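You operate a simulated robot arm through the tools that you are given. There is no shell and no other tool.

The job below is to be done with a simulated robot arm. You get a single attempt, and the scene is never put back.

TASK
Take the grease brush and put it on the grey die on the top of the work bench. Switch the switch of the thickness gauge on. Put the grey felt pad from the top of the work bench on top of the green pad. Any order will do.

It is judged by the outcome, as a careful person would: the job done as asked, and still so three seconds after it is handed in. It fails if anything else is knocked over, pushed out of place, dropped, spilled or broken.

THE ROBOT
A 6-joint arm with a two-finger parallel gripper, fixed in place. Base frame: the origin is on the floor under the middle of its stand, x ahead of it, y to its left, z up. Units: m, degrees, N and s.
It reaches about 1.313 m from its shoulder. Its first joint turns from -166.0 to 166.0 degrees. Payload 3.43 kg.
Tool frame: the origin (TCP) lies between the finger pads and is the grasp point; the fingertips stand 0.034 m ahead of it; z points along the fingers, y is the line along which they close. The gripper opens to 0.128 m. The fingers are 0.024 m wide and 0.012 m thick; the gripper's body (0.048 by 0.13 m) begins 0.096 m behind the TCP.
Orientation is that of the tool frame in the base frame, as [roll, pitch, yaw] about the fixed x, y, z axes, in that order (R = Rz(yaw) Ry(pitch) Rx(roll)). With the fingers straight down and closing along the base's y, the tool's x points along the base's -x, its y along +y and its z along -z.

THE INTERFACE
- The arm moves only by the tool play_rows. Its argument "motion" is one flat list of numbers, 7 for each row, row after row: the turn, a rotation vector about the base's x, y, z in degrees, then the shift along the base's x, y, z in m, then the finger opening in m, from 0 to 0.128. In form: [rx, ry, rz, x, y, z, claw, rx, ry, rz, x, y, z, claw, ...]. A call has 1 to 20 rows; each row shifts and turns the commanded pose from where the row before left it. Rows are played at 5 a second. More than 0.05 m and 8.6 degrees between two rows, or a gripper value outside its range, and nothing of the call is played. Where a pose cannot be reached the arm comes as near as it can. A force on the tool above 40 N (or 10 N above the force at the start of the call, whichever is more), or a blocked arm, ends the call early, and 0.2 s more pass. The fingers move at their own pace (about 0.153 m/s each) and stop on an object; they squeeze with about 28 N. The grip force told is the motor's: it shows also when the fingers shut on nothing. Time passes only in rows, and 0.2 s behind the last, so rows that do not move let the fingers close. The reply holds the time, the measured pose of the TCP, the force on the tool along the base axes, the opening and the grip force, in the units named above and with some noise, with the torque about the TCP (base axes, N m) and any sound that the robot's microphone picked up.
- Cameras (640 x 400 px; columns grow to the right, rows downward): "scene" is fixed at [0.3996, -0.4988, 1.4683]; the picture's right is [-0.95, 0.30, 0.00], its down [0.29, 0.91, -0.28] and it looks along [-0.09, -0.27, -0.96] (base axes); focal length 263 px, centre (320, 200). "wrist" rides on the gripper at [0.076, -0.011, -0.16] in the tool frame; the picture's right is [0.15, 0.99, 0.00], its down [-0.88, 0.13, -0.46] and it looks along [-0.45, 0.07, 0.89] (tool axes); focal length 234 px, centre (320, 200). There is no depth. A picture from a camera that has moved, and an enlarged one, comes with that camera's place and axes in the base frame and with its lens.
- grab_frame(camera): a new picture of that camera. The clock stands still meanwhile.
- zoom(camera, box): a new picture of the part [left, top, right, bottom] of that camera's present view, enlarged. The clock stands still meanwhile.
- close_job(): hands the job in; it is judged then, once.

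Places have to be worked out from the pictures, the camera data and where the tool is seen. Open the gripper and draw the arm clear of the work before you hand the job in, unless the task says otherwise.

The tools are called as a command line: name --argument value ..., lists and objects as JSON in quotes. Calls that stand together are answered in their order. play_rows: Moves the arm, as the interface text tells. Its arguments: {"type":"object","properties":{"motion":{"type":"array"}},"required":["motion"]} The other tools are called the same way: grab_frame (camera) takes a picture; zoom (camera, box) takes an enlarged picture of a part of a camera's view; close_job () hands the job in.

At the start:

```text
t: 0.0
ee_pos: [0.2043, -0.5019, 1.1357]
ee_rot: [-180.0, -0.1, 180.0]
wrist_force: [0.6, 0.3, 0.2]
wrist_torque: [0.02, -0.03, 0.02]
opening: 0.1283
gripper_force: 0.1
```

scene: 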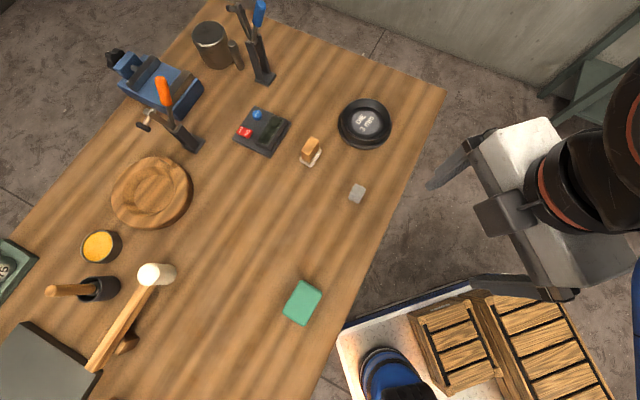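
wrist: 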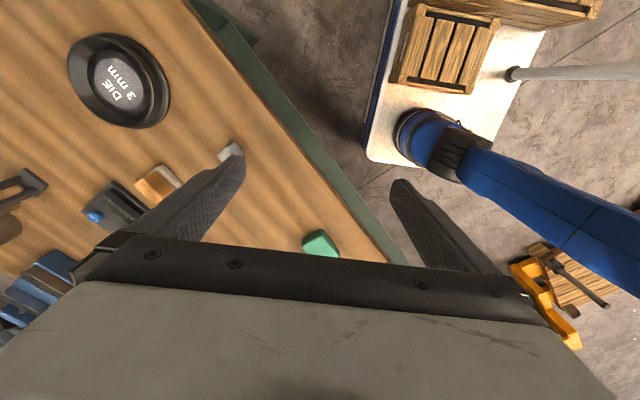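

I begin by looking closer at the bench: the die, the brush, the gauge, the felt pad and the green pad.

zoom --camera "scene" --box '[220, 80, 400, 220]'

zoom --camera "scene" --box '[0, 200, 180, 400]'

zoom --camera "scene" --box '[100, 0, 300, 160]'

zoom --camera "scene" --box '[260, 160, 400, 350]'

zoom --camera "wrist" --box '[0, 0, 260, 300]'

```text
2.86 times, centred on (310, 150) of scene
camera zoom: at [0.3996, -0.4988, 1.4683], right [-0.95, 0.3, 0.0], down [0.29, 0.91, -0.28], along [-0.09, -0.27, -0.96], focal length 752 px, centre (349, 343)
```

zoom: 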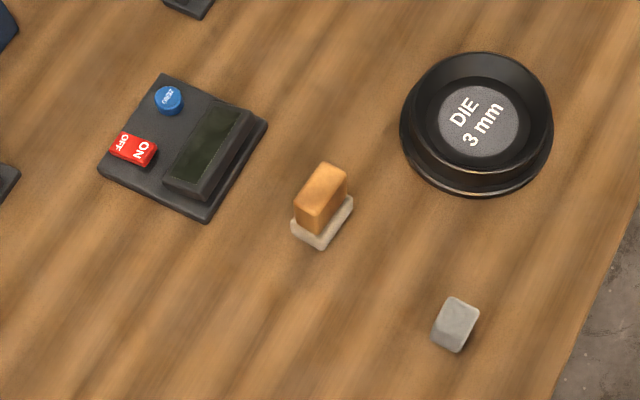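

```text
2.00 times, centred on (90, 300) of scene
camera zoom: at [0.3996, -0.4988, 1.4683], right [-0.95, 0.3, 0.0], down [0.29, 0.91, -0.28], along [-0.09, -0.27, -0.96], focal length 527 px, centre (780, 0)
```

zoom: 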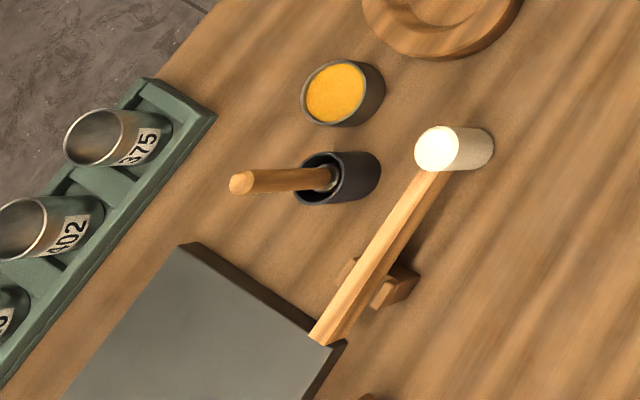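

```text
2.50 times, centred on (200, 80) of scene
camera zoom: at [0.3996, -0.4988, 1.4683], right [-0.95, 0.3, 0.0], down [0.29, 0.91, -0.28], along [-0.09, -0.27, -0.96], focal length 658 px, centre (620, 500)
```

zoom: 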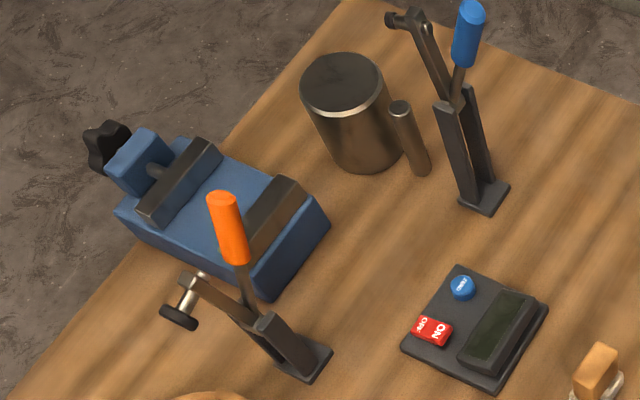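

```text
2.11 times, centred on (330, 255) of scene
camera zoom: at [0.3996, -0.4988, 1.4683], right [-0.95, 0.3, 0.0], down [0.29, 0.91, -0.28], along [-0.09, -0.27, -0.96], focal length 554 px, centre (299, 84)
```

zoom: 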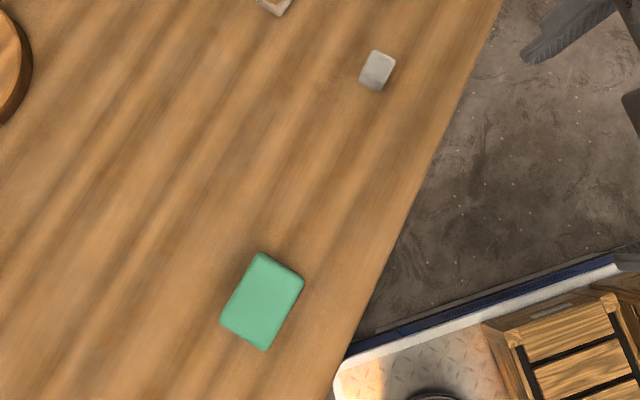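

```text
1.33 times, centred on (130, 150) of wrist
camera zoom: at [0.1298, -0.5131, 1.2954], right [-0.15, 0.99, 0.0], down [0.88, 0.13, 0.45], along [0.45, 0.07, -0.89], focal length 312 px, centre (573, 267)
```

zoom: 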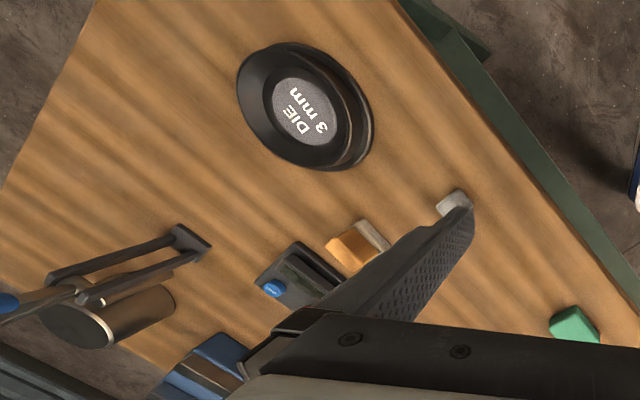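

The first pair of views puts the bench top at roughly z 0.87. The die is near (0.18, -0.82), the grey pad near (0.26, -0.65), the gauge near (0.43, -0.87) and the brush cup near (0.84, -0.62). I'll move high over the bench so the wrist camera gets a closer look.

play_rows --motion '[0, 0, 0, 0.03, -0.035, 0.01, 0.128, 0, 0, 0, 0.03, -0.035, 0.01, 0.128, 0, 0, 0, 0.03, -0.035, 0.01, 0.128, 0, 0, 0, 0.03, -0.035, 0.01, 0.128, 0, 0, 0, 0.03, -0.035, 0.01, 0.128, 0, 0, 0, 0.03, -0.035, 0.01, 0.128]'

grab_frame --camera "wrist"

grab_frame --camera "scene"

```text
t: 1.4
ee_pos: [0.3819, -0.6904, 1.1349]
ee_rot: [-179.5, -0.1, -180.0]
wrist_force: [-0.6, 0.4, 0.5]
wrist_torque: [-0.09, -0.06, 0.01]
opening: 0.1283
gripper_force: 0.1
out of reach, approached as far as the arm can: row 3, 4, 5, 6
```

```text
taken
camera wrist: at [0.3061, -0.7011, 1.2939], right [-0.15, 0.99, -0.01], down [0.88, 0.13, 0.46], along [0.45, 0.06, -0.89], focal length 234 px, centre (320, 200)
```

wrist: 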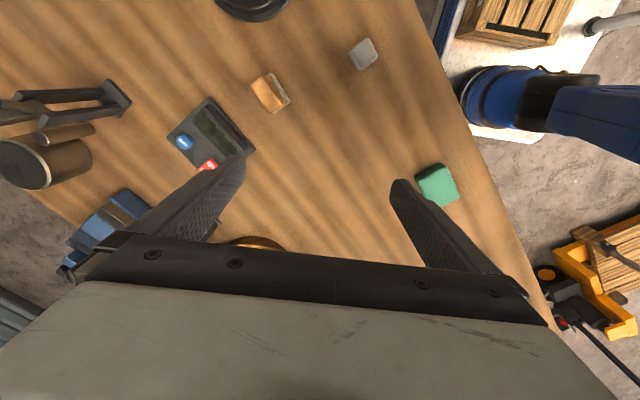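

```text
taken
```

scene: 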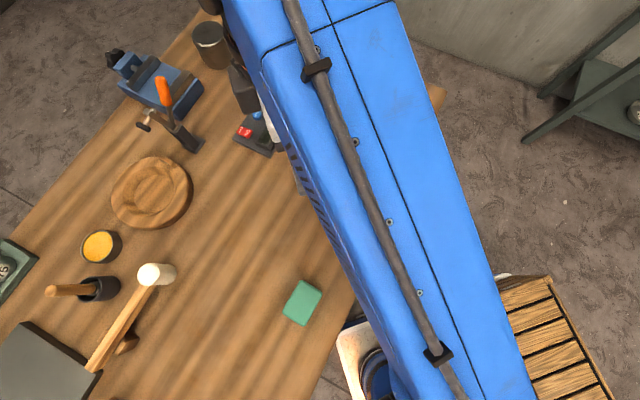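

The arm hit its reach limit at that height, so reach is tighter up high. Before moving on I'll zoom the wrist view on the gauge, pads and die.

zoom --camera "wrist" --box '[150, 80, 270, 180]'

zoom --camera "wrist" --box '[230, 20, 400, 120]'

zoom --camera "wrist" --box '[380, 140, 480, 220]'

zoom --camera "scene" --box '[0, 120, 220, 400]'

```text
4.00 times, centred on (210, 130) of wrist
camera zoom: at [0.3061, -0.7011, 1.2939], right [-0.15, 0.99, -0.01], down [0.88, 0.13, 0.46], along [0.45, 0.06, -0.89], focal length 937 px, centre (760, 480)
```

zoom: 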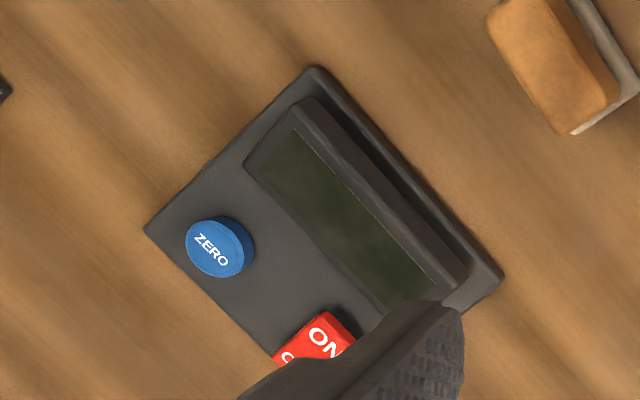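

```text
3.76 times, centred on (315, 70) of wrist
camera zoom: at [0.3061, -0.7011, 1.2939], right [-0.15, 0.99, -0.01], down [0.88, 0.13, 0.46], along [0.45, 0.06, -0.89], focal length 882 px, centre (339, 689)
```

zoom: 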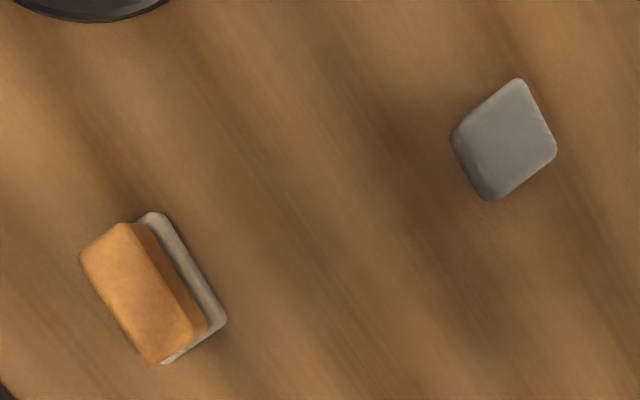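

```text
5.00 times, centred on (430, 180) of wrist
camera zoom: at [0.3061, -0.7011, 1.2939], right [-0.15, 0.99, -0.01], down [0.88, 0.13, 0.46], along [0.45, 0.06, -0.89], focal length 1171 px, centre (-230, 300)
```

zoom: 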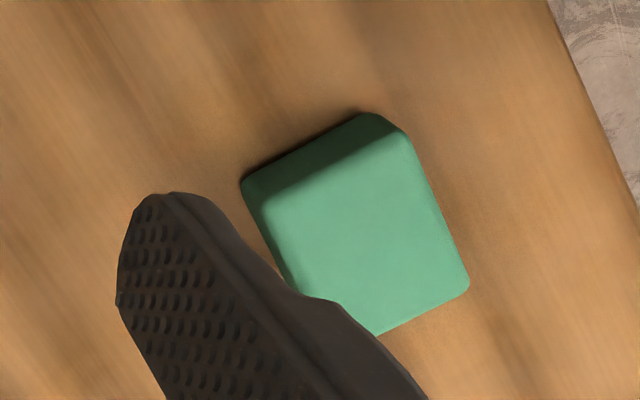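

```text
1.43 times, centred on (110, 260) of scene
camera zoom: at [0.3996, -0.4988, 1.4683], right [-0.95, 0.3, 0.0], down [0.29, 0.91, -0.28], along [-0.09, -0.27, -0.96], focal length 376 px, centre (620, 114)
```

zoom: 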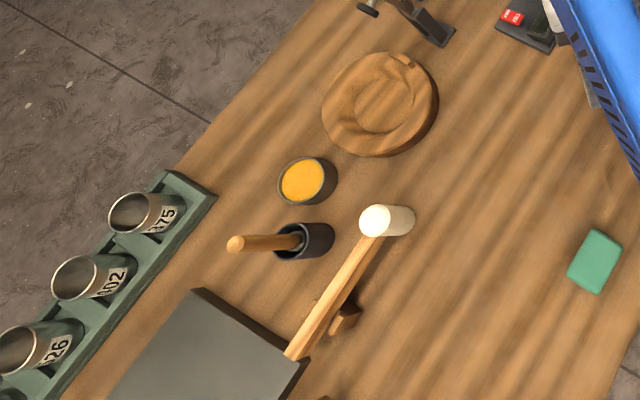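

Next I'll check the shelf at the right and the cart for other dies or felt pads that could be confused with the ones on the bench.

zoom --camera "scene" --box '[520, 30, 640, 160]'

zoom --camera "wrist" --box '[430, 0, 640, 380]'

zoom --camera "wrist" --box '[0, 60, 150, 300]'

```text
3.08 times, centred on (580, 95) of scene
camera zoom: at [0.3996, -0.4988, 1.4683], right [-0.95, 0.3, 0.0], down [0.29, 0.91, -0.28], along [-0.09, -0.27, -0.96], focal length 810 px, centre (-480, 523)
```

zoom: 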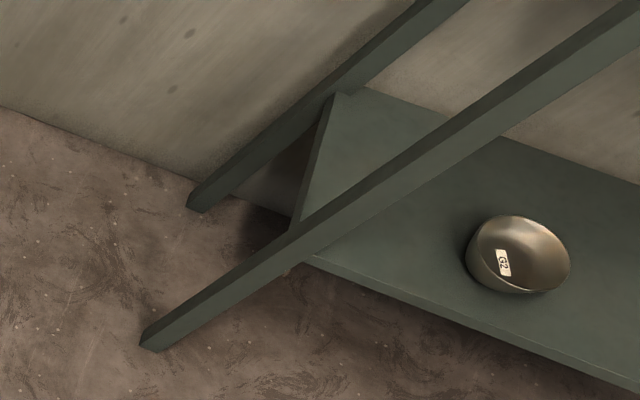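

```text
1.05 times, centred on (535, 190) of wrist (not enlarged: the box is as wide or as high as the picture)
camera zoom: at [0.3061, -0.7011, 1.2939], right [-0.15, 0.99, -0.01], down [0.88, 0.13, 0.46], along [0.45, 0.06, -0.89], focal length 246 px, centre (94, 210)
```

zoom: 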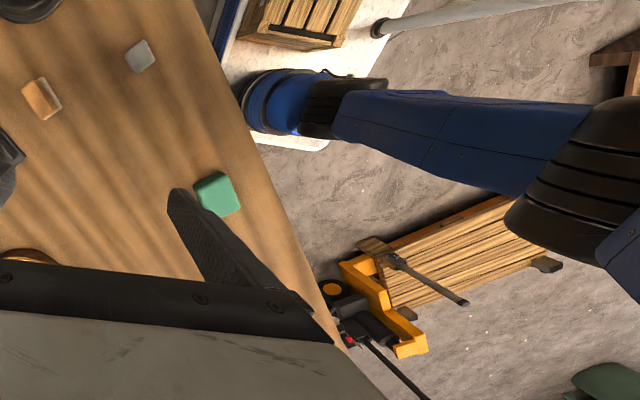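

```text
1.67 times, centred on (75, 180) of wrist
camera zoom: at [0.3061, -0.7011, 1.2939], right [-0.15, 0.99, -0.01], down [0.88, 0.13, 0.46], along [0.45, 0.06, -0.89], focal length 390 px, centre (728, 233)
```

zoom: 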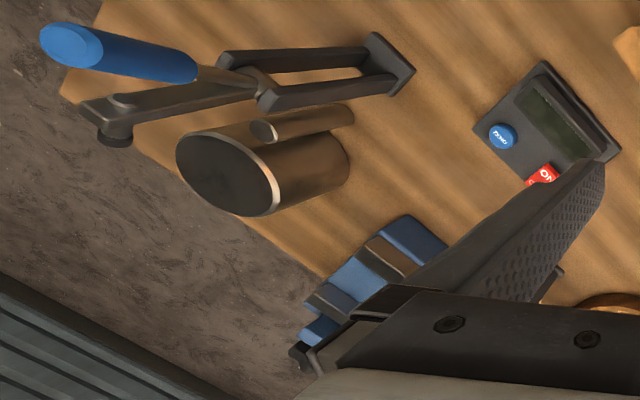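

The bench items are clear: "DIE 3 mm" is the only die, the small grey block is the felt pad, and the brush stands in the dark cup. The shelf only holds a bowl. Next I'll go lower and nearer the gauge to see which way its rocker is tilted.

play_rows --motion '[0, 0, 0, -0.005, -0.035, -0.02, 0.128, 0, 0, 0, -0.005, -0.035, -0.02, 0.128, 0, 0, 0, -0.005, -0.035, -0.02, 0.128]'

grab_frame --camera "wrist"

```text
t: 2.2
ee_pos: [0.3684, -0.7964, 1.0749]
ee_rot: [-179.8, 0.0, -180.0]
wrist_force: [-0.3, 0.4, 1.9]
wrist_torque: [-0.11, 0.0, 0.04]
opening: 0.128
gripper_force: 0.0
```

```text
taken
camera wrist: at [0.2925, -0.8082, 1.2346], right [-0.15, 0.99, 0.0], down [0.88, 0.13, 0.45], along [0.45, 0.06, -0.89], focal length 234 px, centre (320, 200)
```

wrist: 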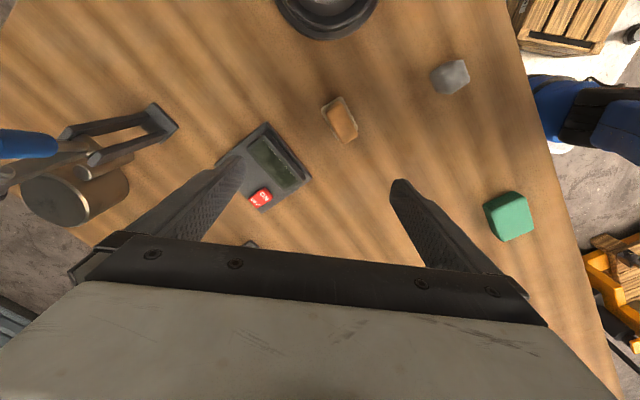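

The commanded pose restarts from the measured one, which is good. I'll zoom in on the switch and the pads.

zoom --camera "wrist" --box '[210, 115, 320, 220]'

zoom --camera "wrist" --box '[300, 40, 500, 160]'

zoom --camera "wrist" --box '[240, 180, 280, 210]'

```text
3.81 times, centred on (265, 168) of wrist
camera zoom: at [0.2925, -0.8082, 1.2346], right [-0.15, 0.99, 0.0], down [0.88, 0.13, 0.45], along [0.45, 0.06, -0.89], focal length 892 px, centre (530, 324)
```

zoom: 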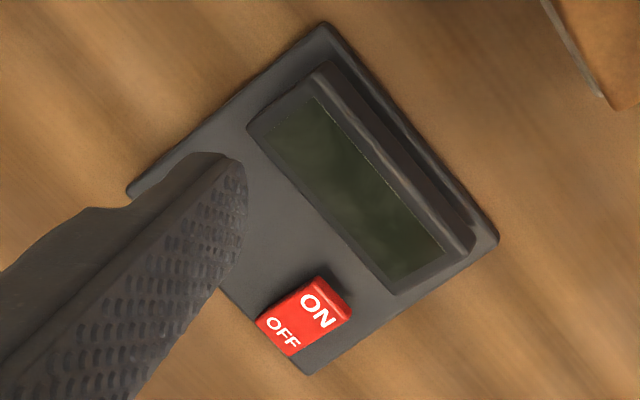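

```text
3.20 times, centred on (400, 100) of wrist
camera zoom: at [0.2925, -0.8082, 1.2346], right [-0.15, 0.99, 0.0], down [0.88, 0.13, 0.45], along [0.45, 0.06, -0.89], focal length 749 px, centre (64, 520)
```

zoom: 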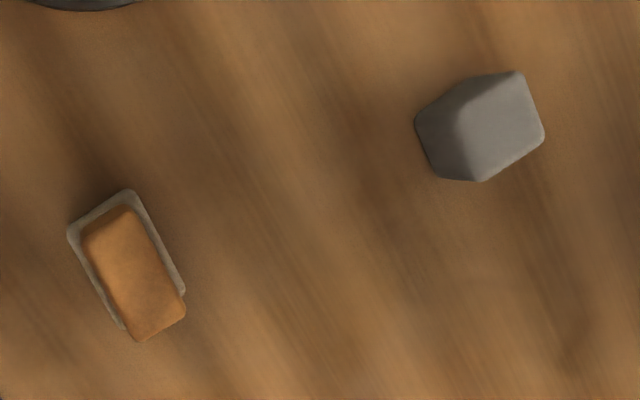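

```text
13.33 times, centred on (260, 195) of wrist
camera zoom: at [0.2925, -0.8082, 1.2346], right [-0.15, 0.99, 0.0], down [0.88, 0.13, 0.45], along [0.45, 0.06, -0.89], focal length 3122 px, centre (1120, 267)
```

zoom: 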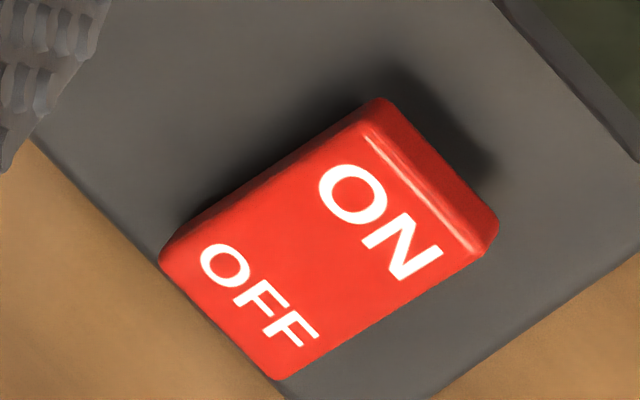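

The rocker's ON end is raised, so the switch is off. Triangulation puts that end near (0.458, -0.865, 0.905), with the gauge turned about 45° in the base frame. I'll close the fingers, turn the tool -45° to line up, and stop 6 cm above the ON end.

play_rows --motion '[0, 0, -7.5, 0.0152, -0.0117, -0.0125, 0.0, 0, 0, -7.5, 0.0152, -0.0117, -0.0125, 0.0, 0, 0, -7.5, 0.0152, -0.0117, -0.0125, 0.0, 0, 0, -7.5, 0.0152, -0.0117, -0.0125, 0.0, 0, 0, -7.5, 0.0152, -0.0117, -0.0125, 0.0, 0, 0, -7.5, 0.0152, -0.0117, -0.0125, 0.0, 0, 0, 0, 0, 0, 0, 0.0]'

grab_frame --camera "wrist"

grab_frame --camera "scene"

```text
t: 3.8
ee_pos: [0.4586, -0.8679, 1.0007]
ee_rot: [-180.0, -0.1, 134.9]
wrist_force: [-0.7, -0.9, 0.5]
wrist_torque: [-0.01, -0.03, -0.04]
opening: 0.0
gripper_force: 28.1
```

```text
taken
camera wrist: at [0.3982, -0.8222, 1.1581], right [0.6, 0.8, 0.0], down [0.71, -0.53, 0.45], along [0.36, -0.27, -0.89], focal length 234 px, centre (320, 200)
```

wrist: 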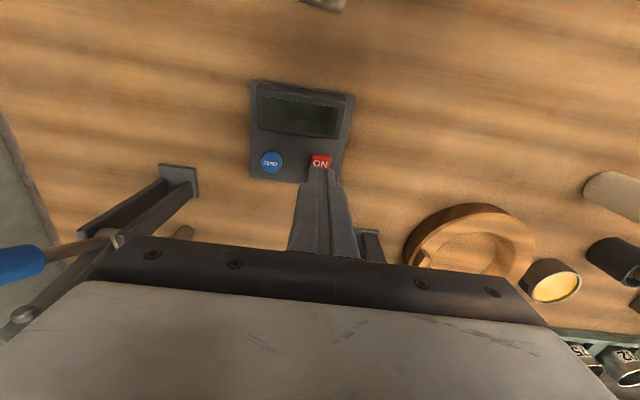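

```text
taken
```

scene: 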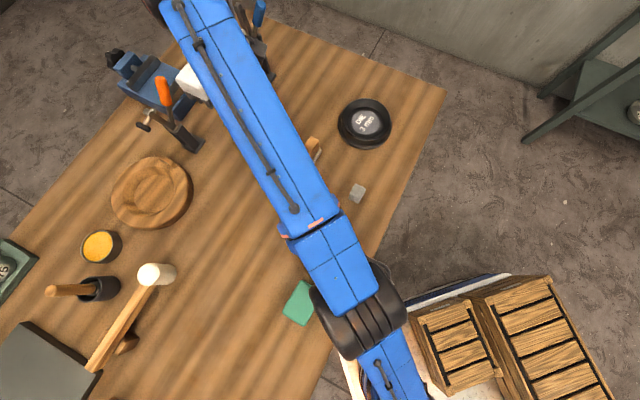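

zoom --camera "wrist" --box '[270, 120, 370, 200]'

zoom --camera "wrist" --box '[0, 140, 230, 330]'

```text
5.00 times, centred on (320, 160) of wrist
camera zoom: at [0.3982, -0.8222, 1.1581], right [0.6, 0.8, 0.0], down [0.71, -0.53, 0.45], along [0.36, -0.27, -0.89], focal length 1171 px, centre (320, 400)
```

zoom: 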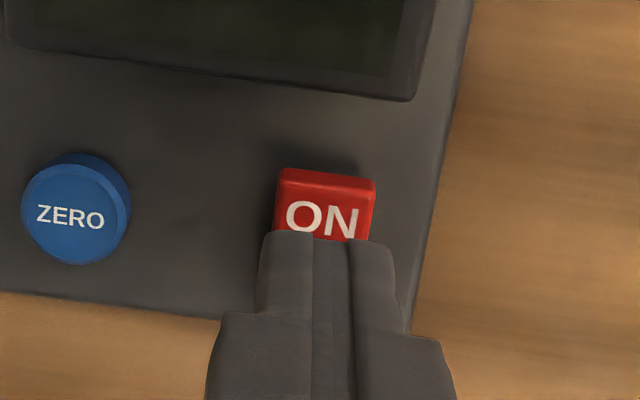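

```text
2.11 times, centred on (115, 235) of wrist
camera zoom: at [0.3982, -0.8222, 1.1581], right [0.6, 0.8, 0.0], down [0.71, -0.53, 0.45], along [0.36, -0.27, -0.89], focal length 493 px, centre (752, 126)
```

zoom: 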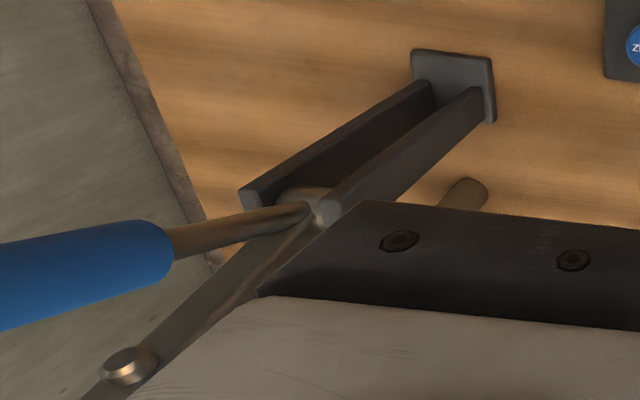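

The fingertips project almost exactly over the ON end. I'll shift about 3 mm inward onto the ON half and come down to just above it.

play_rows --motion '[0, 0, 0, 0.0015, -0.0005, -0.02, 0.0, 0, 0, 0, 0.0015, -0.0005, -0.02, 0.0, 0, 0, 0, 0, 0, -0.012, 0.0, 0, 0, 0, 0, 0, 0, 0.0]'

zoom --camera "wrist" --box '[270, 120, 370, 200]'

```text
t: 4.8
ee_pos: [0.461, -0.8668, 0.9477]
ee_rot: [-180.0, -0.1, 135.0]
wrist_force: [0.5, 0.4, 0.8]
wrist_torque: [0.02, 0.02, 0.02]
opening: 0.0
gripper_force: 28.7
```

```text
5.00 times, centred on (320, 160) of wrist
camera zoom: at [0.4007, -0.8229, 1.1068], right [0.6, 0.8, 0.0], down [0.71, -0.53, 0.45], along [0.36, -0.27, -0.89], focal length 1171 px, centre (320, 400)
```

zoom: 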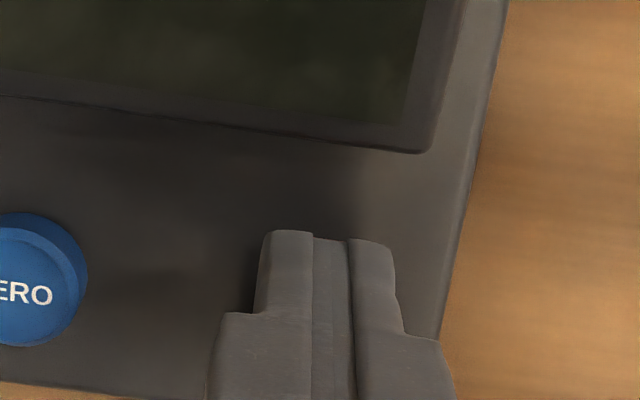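

The tip is about 9 mm above the ON end and hides it now. I'll press down in small steps and watch the force.

play_rows --motion '[0, 0, 0, 0, 0, -0.003, 0.0, 0, 0, 0, 0, 0, -0.003, 0.0, 0, 0, 0, 0, 0, -0.003, 0.0]'

```text
t: 5.6
ee_pos: [0.4615, -0.8678, 0.9395]
ee_rot: [-179.9, 0.0, 135.0]
wrist_force: [-0.1, 1.3, 6.1]
wrist_torque: [-0.01, -0.02, -0.04]
opening: 0.0
gripper_force: 27.5
```

Contact at z 0.9395 with about 6 N. I'll keep pressing in small steps.

play_rows --motion '[0, 0, 0, 0, 0, -0.002, 0.0, 0, 0, 0, 0, 0, -0.002, 0.0]'

```text
t: 6.2
ee_pos: [0.4606, -0.8655, 0.9396]
ee_rot: [-179.8, 0.2, 134.9]
wrist_force: [-4.6, 5.1, 35.3]
wrist_torque: [-0.1, -0.16, -0.07]
opening: 0.0001
gripper_force: 27.8
```

The force rose to 35 N without further travel. The torque suggests the inner edge of the fingertip bears on a face sloping toward ON, so the rocker may have already tipped. I'll back up and look.

play_rows --motion '[0, 0, 0, 0, 0, 0.01, 0.0, 0, 0, 0, 0, 0, 0.025, 0.0, 0, 0, 0, 0, 0, 0.025, 0.0]'

zoom --camera "wrist" --box '[270, 120, 370, 200]'

zoom --camera "scene" --box '[150, 80, 300, 180]'

```text
t: 7.0
ee_pos: [0.4605, -0.869, 0.994]
ee_rot: [179.9, 0.0, 134.9]
wrist_force: [0.4, 0.1, -0.9]
wrist_torque: [-0.04, -0.05, 0.01]
opening: 0.0
gripper_force: 28.2
```

```text
5.00 times, centred on (320, 160) of wrist
camera zoom: at [0.4004, -0.8241, 1.1532], right [0.6, 0.8, 0.0], down [0.72, -0.53, 0.45], along [0.36, -0.27, -0.89], focal length 1171 px, centre (320, 400)
```

zoom: 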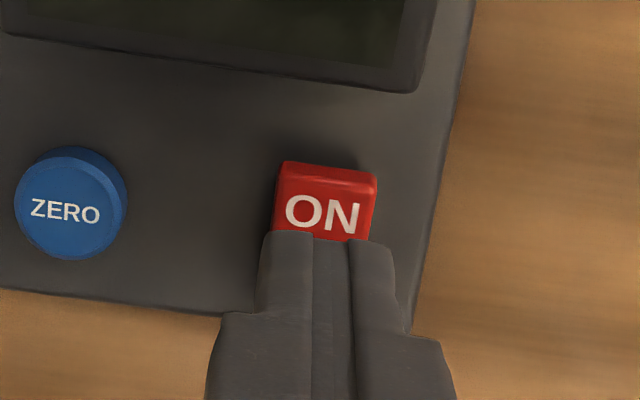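

```text
4.00 times, centred on (225, 130) of scene
camera zoom: at [0.3996, -0.4988, 1.4683], right [-0.95, 0.3, 0.0], down [0.29, 0.91, -0.28], along [-0.09, -0.27, -0.96], focal length 1053 px, centre (700, 480)
```

zoom: 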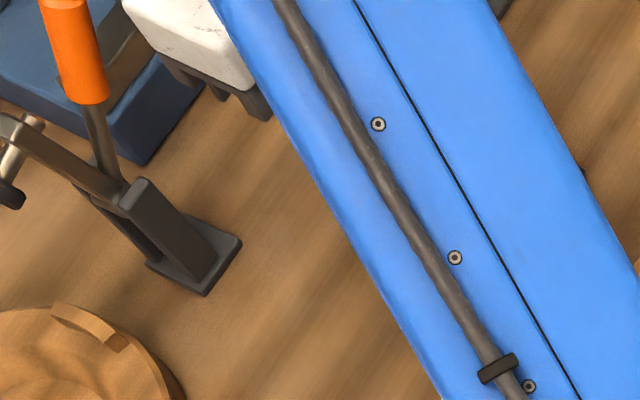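

The rocker is partly hidden. I'll slide the hand sideways, away from the obstacles, to see the whole of it.

play_rows --motion '[0, 0, 0, 0.02, 0.02, 0.01, 0.0, 0, 0, 0, 0.02, 0.02, 0.01, 0.0]'

zoom --camera "wrist" --box '[220, 120, 320, 200]'

zoom --camera "wrist" --box '[250, 140, 290, 180]'

```text
t: 7.6
ee_pos: [0.5004, -0.8282, 1.0138]
ee_rot: [180.0, -0.1, 134.9]
wrist_force: [0.1, -0.6, -0.3]
wrist_torque: [0.02, -0.02, 0.03]
opening: 0.0
gripper_force: 27.9
```

```text
5.00 times, centred on (270, 160) of wrist
camera zoom: at [0.4394, -0.7842, 1.1733], right [0.6, 0.8, 0.0], down [0.71, -0.53, 0.45], along [0.36, -0.27, -0.89], focal length 1171 px, centre (570, 400)
```

zoom: 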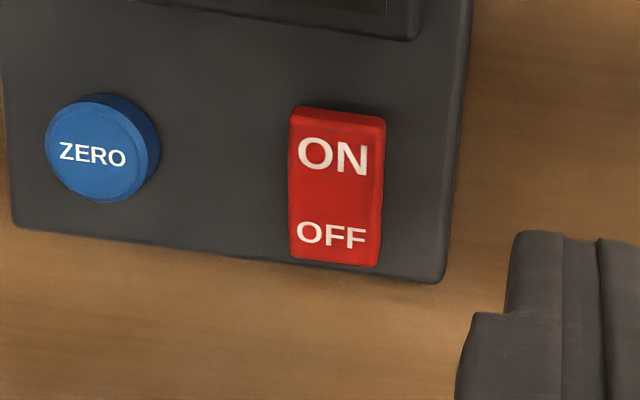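

```text
10.00 times, centred on (270, 160) of wrist
camera zoom: at [0.4394, -0.7842, 1.1733], right [0.6, 0.8, 0.0], down [0.71, -0.53, 0.45], along [0.36, -0.27, -0.89], focal length 2342 px, centre (820, 600)
```

zoom: 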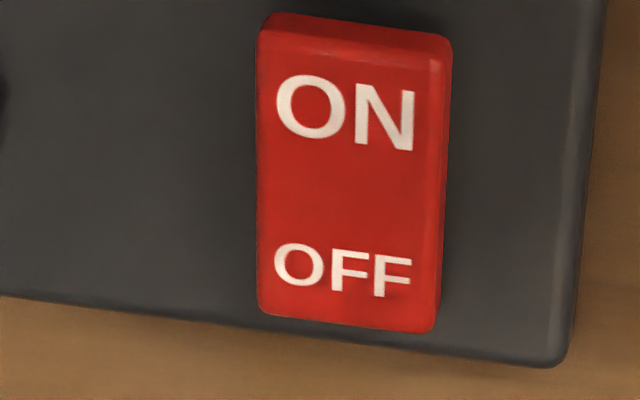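

Comparing the views, the ON end has not moved. Triangulated, it sits about 5 mm above the OFF end, so the switch is still off. The flat fingertip covered too much of the rocker and jammed near the pivot. I'll tilt the tool 20° so that only its ON-side edge bears on the rocker's last few millimetres.

play_rows --motion '[-4.71, -4.71, 0, -0.0125, -0.0139, -0.01, 0.0, -4.71, -4.71, 0, -0.0125, -0.0139, -0.01, 0.0, -4.71, -4.71, 0, -0.0124, -0.014, -0.01, 0.0, 0, 0, 0, 0, 0, 0, 0.0]'

zoom --camera "wrist" --box '[270, 120, 370, 200]'

```text
t: 8.6
ee_pos: [0.4641, -0.8705, 0.9852]
ee_rot: [-179.9, 19.9, 135.1]
wrist_force: [-0.5, -0.3, -1.0]
wrist_torque: [0.01, 0.01, 0.0]
opening: 0.0
gripper_force: 28.1
```

```text
5.00 times, centred on (320, 160) of wrist
camera zoom: at [0.3673, -0.7903, 1.1079], right [0.6, 0.8, -0.05], down [0.57, -0.38, 0.73], along [0.56, -0.47, -0.68], focal length 1171 px, centre (320, 400)
```

zoom: 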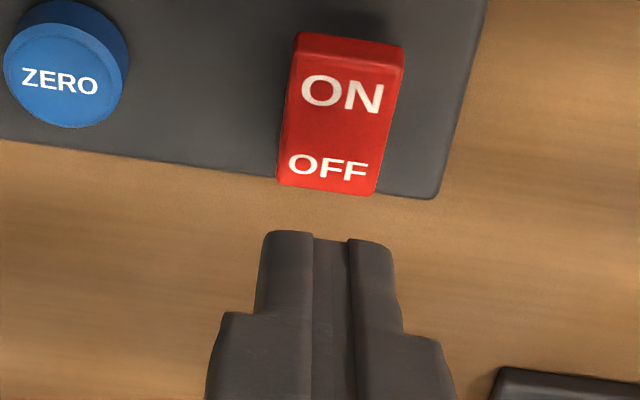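

The view now shows the rocker's ON end clearly raised. The lowest fingertip edge is right under the TCP, about 5 mm inside the ON edge. I'll come down and press gently.

play_rows --motion '[0, 0, 0, -0.0005, 0.0005, -0.02, 0.0, 0, 0, 0, -0.0005, 0.0005, -0.018, 0.0, 0, 0, 0, 0, 0, -0.003, 0.0, 0, 0, 0, 0, 0, -0.002, 0.0]'

```text
t: 9.6
ee_pos: [0.4629, -0.8684, 0.9421]
ee_rot: [-179.9, 19.9, 134.9]
wrist_force: [0.3, -0.8, -0.5]
wrist_torque: [-0.03, 0.01, 0.0]
opening: 0.0
gripper_force: 27.9
```

No contact yet at z 0.942. I'll carry on down in 2 mm steps.

play_rows --motion '[0, 0, 0, 0, 0, -0.002, 0.0, 0, 0, 0, 0, 0, -0.002, 0.0]'

```text
t: 10.2
ee_pos: [0.4617, -0.8695, 0.94]
ee_rot: [-179.8, 20.1, 135.0]
wrist_force: [0.5, -2.7, 13.4]
wrist_torque: [-0.1, -0.04, 0.01]
opening: 0.0003
gripper_force: 28.0
```

Contact is now directly under the TCP at 13 N. I'll push a little further.

play_rows --motion '[0, 0, 0, 0, 0, -0.002, 0.0, 0, 0, 0, 0, 0, -0.0015, 0.0]'

```text
t: 10.8
ee_pos: [0.4631, -0.8686, 0.9394]
ee_rot: [-179.7, 20.4, 135.1]
wrist_force: [-2.2, 1.7, 7.8]
wrist_torque: [0.02, 0.03, -0.04]
opening: 0.0
gripper_force: 28.2
stopped in row 2: the force on the tool passed its limit at 42 N (the readings are from after the stop); the commanded pose is now the measured one
```

It stopped at 42 N with hardly any travel. I'll back off and look at the rocker again.

play_rows --motion '[0, 0, 0, 0, 0, 0.015, 0.0, 0, 0, 0, 0, 0, 0.03, 0.0, 0, 0, 0, 0, 0, 0, 0.0]'

zoom --camera "wrist" --box '[270, 120, 370, 200]'

grab_frame --camera "wrist"

```text
t: 11.7
ee_pos: [0.4629, -0.8686, 0.983]
ee_rot: [-179.8, 20.3, 135.0]
wrist_force: [0.1, -0.5, -0.9]
wrist_torque: [-0.02, -0.04, 0.02]
opening: 0.0
gripper_force: 28.0
```

```text
5.00 times, centred on (320, 160) of wrist
camera zoom: at [0.3663, -0.7879, 1.1064], right [0.6, 0.8, -0.05], down [0.57, -0.38, 0.73], along [0.56, -0.47, -0.68], focal length 1171 px, centre (320, 400)
```

zoom: 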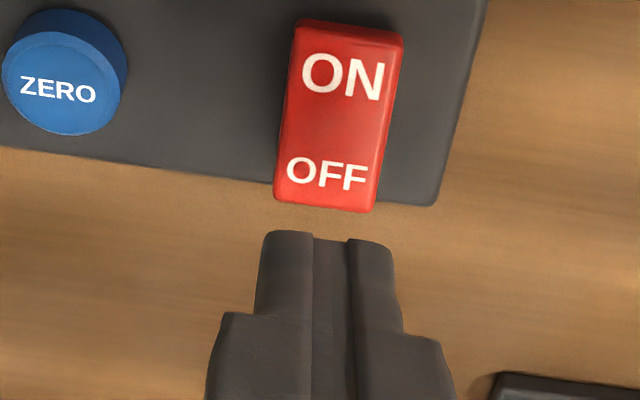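

```text
taken
camera wrist: at [0.3663, -0.7879, 1.1064], right [0.6, 0.8, -0.05], down [0.57, -0.38, 0.73], along [0.56, -0.47, -0.68], focal length 234 px, centre (320, 200)
```

wrist: 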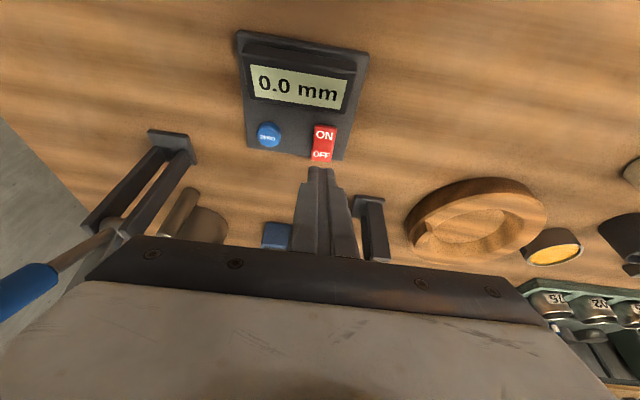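

The display now reads "0.0 mm" and the rocker has tipped, so the gauge is on. Next is the felt pad: I'll rise, straighten the tool, open the fingers and move over to near (0.265, -0.65).

play_rows --motion '[0, 0, 0, 0, 0, 0.03, 0.0, 4.71, 4.71, 0, -0.02, 0.022, 0.02, 0.0, 4.71, 4.71, 0, -0.027, 0.03, 0.01, 0.064, 4.71, 4.71, 0, -0.03, 0.033, 0.005, 0.128, 0, 0, 0, -0.03, 0.033, 0, 0.128, 0, 0, 0, -0.03, 0.033, 0, 0.128, 0, 0, 0, -0.03, 0.033, 0, 0.128, 0, 0, 0, -0.03, 0.033, 0, 0.128, 0, 0, 0, 0, 0, 0, 0.128]'

grab_frame --camera "wrist"

grab_frame --camera "scene"

```text
t: 13.7
ee_pos: [0.2661, -0.6508, 1.0482]
ee_rot: [-179.7, 0.3, 135.0]
wrist_force: [0.6, -0.2, -1.3]
wrist_torque: [0.0, -0.01, 0.04]
opening: 0.1278
gripper_force: 0.0
```

```text
taken
camera wrist: at [0.2047, -0.6059, 1.207], right [0.6, 0.8, -0.01], down [0.71, -0.53, 0.46], along [0.37, -0.28, -0.89], focal length 234 px, centre (320, 200)
```

wrist: 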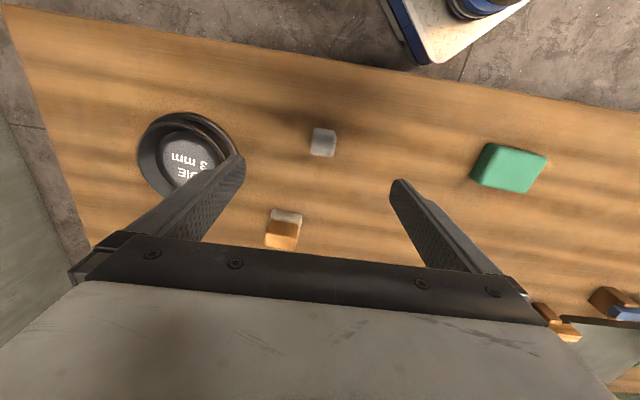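

```text
taken
```

scene: 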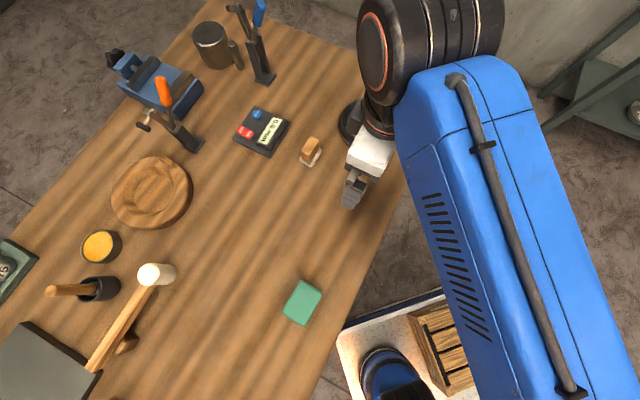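

zoom --camera "wrist" --box '[290, 110, 360, 170]'

zoom --camera "wrist" --box '[450, 120, 570, 210]'

zoom --camera "wrist" --box '[120, 90, 330, 260]'

zoom --camera "scene" --box '[220, 90, 320, 170]'

```text
6.67 times, centred on (325, 140) of wrist
camera zoom: at [0.2047, -0.6059, 1.207], right [0.6, 0.8, -0.01], down [0.71, -0.53, 0.46], along [0.37, -0.28, -0.89], focal length 1561 px, centre (287, 600)
```

zoom: 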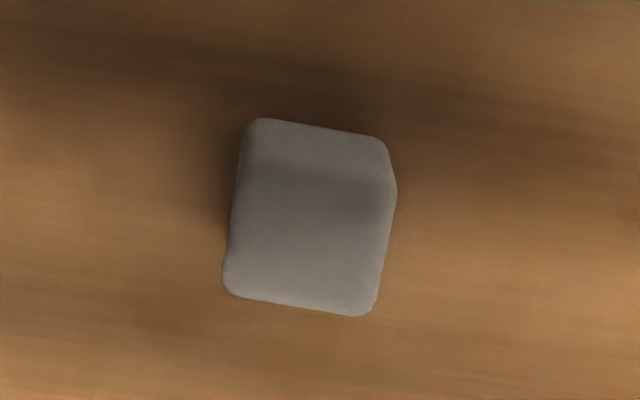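

```text
4.44 times, centred on (510, 165) of wrist
camera zoom: at [0.2047, -0.6059, 1.207], right [0.6, 0.8, -0.01], down [0.71, -0.53, 0.46], along [0.37, -0.28, -0.89], focal length 1041 px, centre (-524, 356)
```

zoom: 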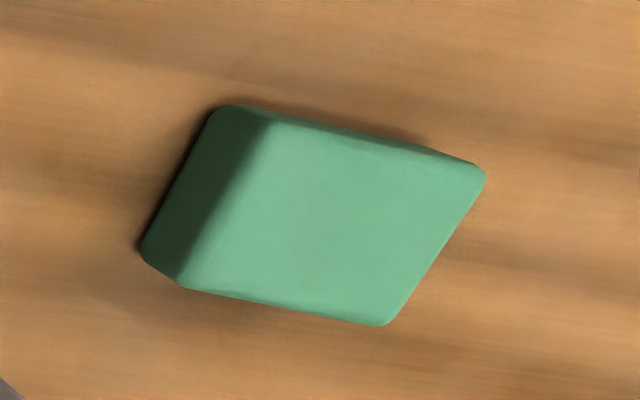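

```text
2.35 times, centred on (225, 175) of wrist
camera zoom: at [0.2047, -0.6059, 1.207], right [0.6, 0.8, -0.01], down [0.71, -0.53, 0.46], along [0.37, -0.28, -0.89], focal length 551 px, centre (544, 259)
```

zoom: 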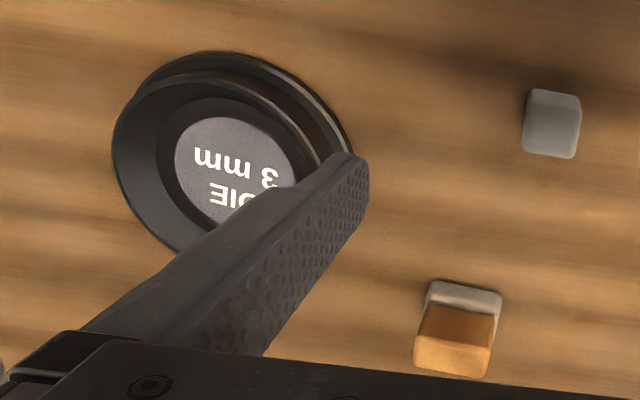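

```text
5.00 times, centred on (270, 130) of scene
camera zoom: at [0.3996, -0.4988, 1.4683], right [-0.95, 0.3, 0.0], down [0.29, 0.91, -0.28], along [-0.09, -0.27, -0.96], focal length 1317 px, centre (570, 550)
```

zoom: 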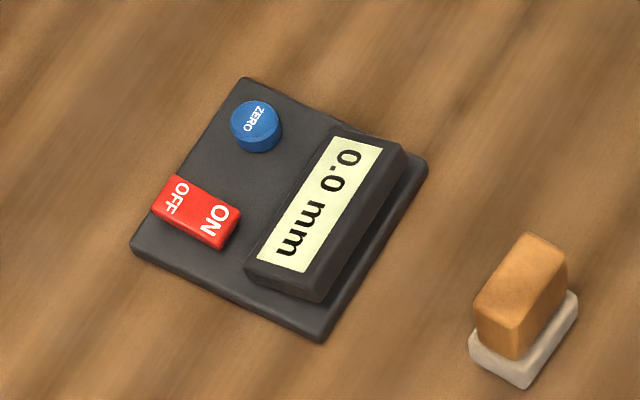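

The gauge shows "0.0 mm" and its corners match the first picture, so it has not moved. The grey pad is a small block about 3 cm square, topped at roughly z 0.92, aligned with the tool and centred near (0.265, -0.647). I'll narrow the fingers to 7 cm and come down around it partway.

play_rows --motion '[0, 0, 0, -0.001, 0.0035, -0.01, 0.07, 0, 0, 0, 0, 0, -0.035, 0.07, 0, 0, 0, 0, 0, -0.035, 0.07, 0, 0, 0, 0, 0, -0.015, 0.07, 0, 0, 0, 0, 0, 0, 0.07]'

grab_frame --camera "wrist"

zoom --camera "scene" --box '[310, 130, 410, 220]'

```text
t: 14.8
ee_pos: [0.2654, -0.6485, 0.9531]
ee_rot: [-179.8, 0.2, 135.0]
wrist_force: [-0.3, 0.6, 1.0]
wrist_torque: [-0.02, -0.01, 0.0]
opening: 0.0701
gripper_force: 0.0
```

```text
taken
camera wrist: at [0.2038, -0.6022, 1.112], right [0.6, 0.8, 0.0], down [0.71, -0.53, 0.46], along [0.37, -0.28, -0.89], focal length 234 px, centre (320, 200)
```

wrist: 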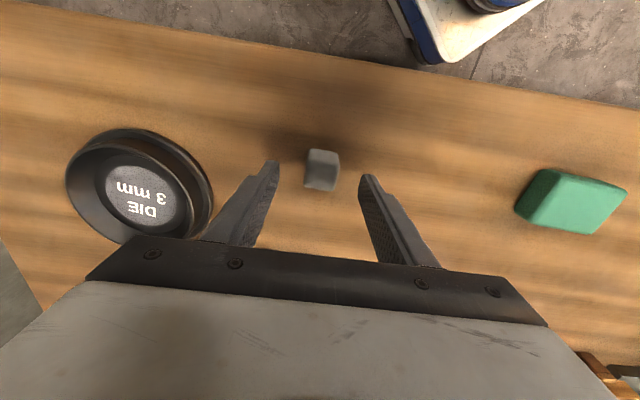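

```text
4.44 times, centred on (360, 175) of scene
camera zoom: at [0.3996, -0.4988, 1.4683], right [-0.95, 0.3, 0.0], down [0.29, 0.91, -0.28], along [-0.09, -0.27, -0.96], focal length 1170 px, centre (142, 311)
```

zoom: 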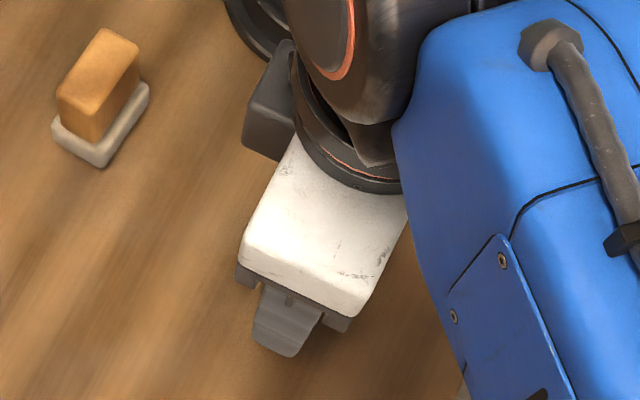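

The pad sits between the fingers. I'll zoom to check that it is centred before going further down.

zoom --camera "wrist" --box '[250, 130, 390, 220]'

```text
4.44 times, centred on (320, 175) of wrist
camera zoom: at [0.2038, -0.6022, 1.112], right [0.6, 0.8, 0.0], down [0.71, -0.53, 0.46], along [0.37, -0.28, -0.89], focal length 1041 px, centre (320, 311)
```

zoom: 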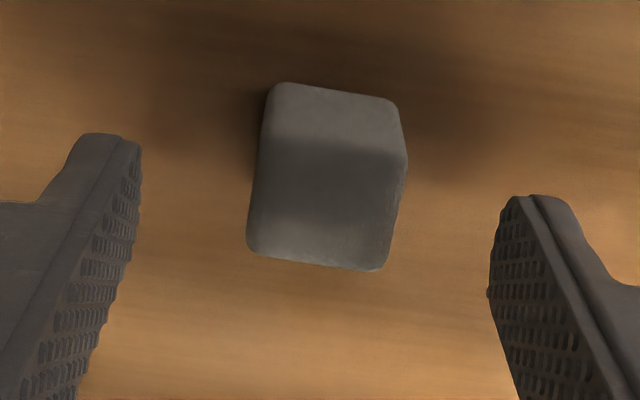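

The pad is centred to within a millimetre, is about 4 cm tall, and puts the table at roughly 0.872. I'll lower the TCP to 0.918 and close.

play_rows --motion '[0, 0, 0, 0, 0, -0.02, 0.07, 0, 0, 0, 0, 0, -0.015, 0.07, 0, 0, 0, 0, 0, 0, 0.07, 0, 0, 0, 0, 0, 0, 0.03, 0, 0, 0, 0, 0, 0, 0.01, 0, 0, 0, 0, 0, 0, 0.01]'

zoom --camera "wrist" --box '[250, 130, 390, 220]'

```text
t: 16.2
ee_pos: [0.2654, -0.6478, 0.92]
ee_rot: [-179.8, 0.3, 134.9]
wrist_force: [0.4, -0.5, 0.9]
wrist_torque: [-0.01, 0.05, 0.01]
opening: 0.0287
gripper_force: 27.9
```

```text
4.44 times, centred on (320, 175) of wrist
camera zoom: at [0.2041, -0.6023, 1.0775], right [0.6, 0.8, 0.0], down [0.71, -0.53, 0.46], along [0.37, -0.28, -0.89], focal length 1041 px, centre (320, 311)
```

zoom: 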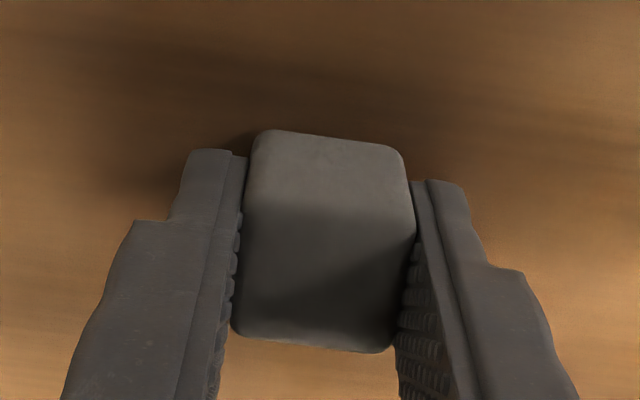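

Gripped at 2.9 cm opening. I'll lift it and carry it above the green pad, whose top I place at about (0.449, -0.463, 0.905).

play_rows --motion '[0, 0, 0, 0, 0, 0.02, 0.01, 0, 0, 0, 0, 0, 0.04, 0.01, 0, 0, 0, 0, 0, 0.04, 0.01, 0, 0, 0, 0.026, 0.026, 0, 0.01, 0, 0, 0, 0.03, 0.03, 0, 0.01, 0, 0, 0, 0.03, 0.03, 0, 0.01, 0, 0, 0, 0.03, 0.03, 0, 0.01, 0, 0, 0, 0.03, 0.03, 0, 0.01, 0, 0, 0, 0.025, 0.026, 0, 0.01, 0, 0, 0, 0.012, 0.013, 0, 0.01, 0, 0, 0, 0, 0, 0, 0.01]'

grab_frame --camera "wrist"

grab_frame --camera "scene"

```text
t: 18.6
ee_pos: [0.4486, -0.463, 1.0193]
ee_rot: [-179.7, 0.4, 135.0]
wrist_force: [0.0, -0.1, 0.8]
wrist_torque: [0.0, 0.01, 0.05]
opening: 0.029
gripper_force: 27.6
```

```text
taken
camera wrist: at [0.387, -0.4167, 1.177], right [0.6, 0.8, 0.0], down [0.71, -0.53, 0.46], along [0.37, -0.28, -0.89], focal length 234 px, centre (320, 200)
```

wrist: 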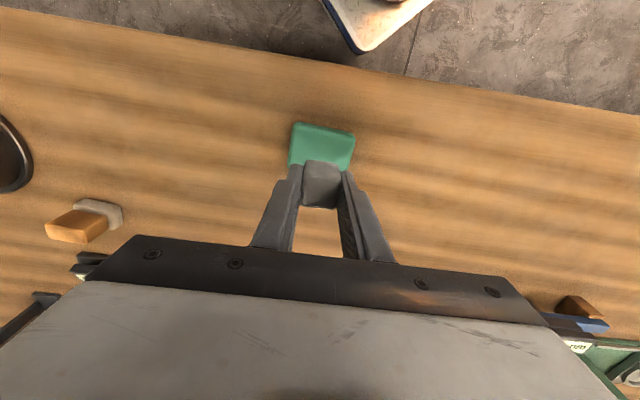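

```text
taken
```

scene: 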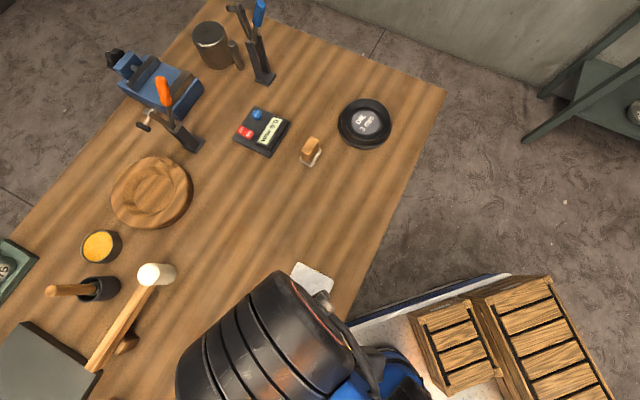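

The pad is held above the green one. I'll zoom to check the alignment before lowering.

zoom --camera "wrist" --box '[250, 100, 390, 220]'

```text
3.33 times, centred on (320, 160) of wrist
camera zoom: at [0.387, -0.4167, 1.177], right [0.6, 0.8, 0.0], down [0.71, -0.53, 0.46], along [0.37, -0.28, -0.89], focal length 781 px, centre (320, 333)
```

zoom: 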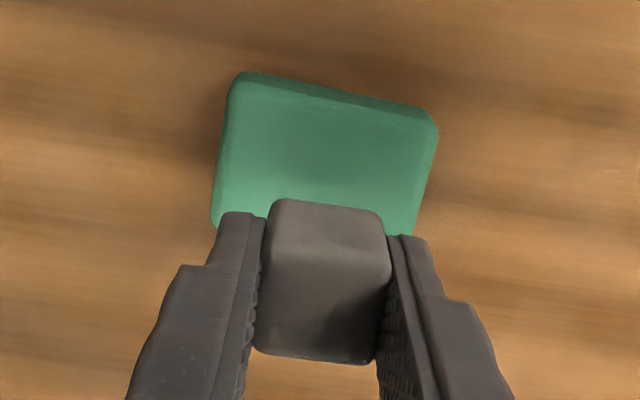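

Aligned to within a few millimetres. I'll nudge it 2 mm and lower to just above the expected touch height.

play_rows --motion '[0, 0, 0, -0.002, 0.0015, -0.03, 0.01, 0, 0, 0, 0, 0, -0.027, 0.01, 0, 0, 0, 0, 0, -0.003, 0.01, 0, 0, 0, 0, 0, -0.003, 0.01]'

zoom --camera "wrist" --box '[250, 100, 390, 220]'

```text
t: 19.6
ee_pos: [0.4456, -0.4608, 0.9554]
ee_rot: [-179.7, 0.4, 134.9]
wrist_force: [0.6, 0.5, -0.1]
wrist_torque: [0.03, -0.02, 0.02]
opening: 0.029
gripper_force: 28.0
```

```text
3.33 times, centred on (320, 160) of wrist
camera zoom: at [0.3849, -0.4158, 1.1135], right [0.6, 0.8, 0.0], down [0.71, -0.53, 0.46], along [0.37, -0.28, -0.89], focal length 781 px, centre (320, 333)
```

zoom: 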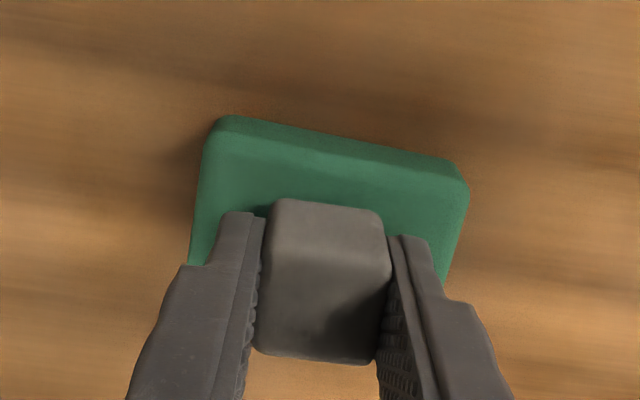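

Margins look even around the felt pad. I'll lower in 2 mm steps until it touches.

play_rows --motion '[0, 0, 0, 0, 0, -0.002, 0.01, 0, 0, 0, 0, 0, -0.002, 0.01, 0, 0, 0, 0, 0, -0.002, 0.01]'

```text
t: 20.4
ee_pos: [0.4461, -0.4605, 0.9498]
ee_rot: [-179.7, 0.3, 135.0]
wrist_force: [-1.2, -0.2, -0.1]
wrist_torque: [0.02, 0.01, -0.02]
opening: 0.0287
gripper_force: 27.6
```

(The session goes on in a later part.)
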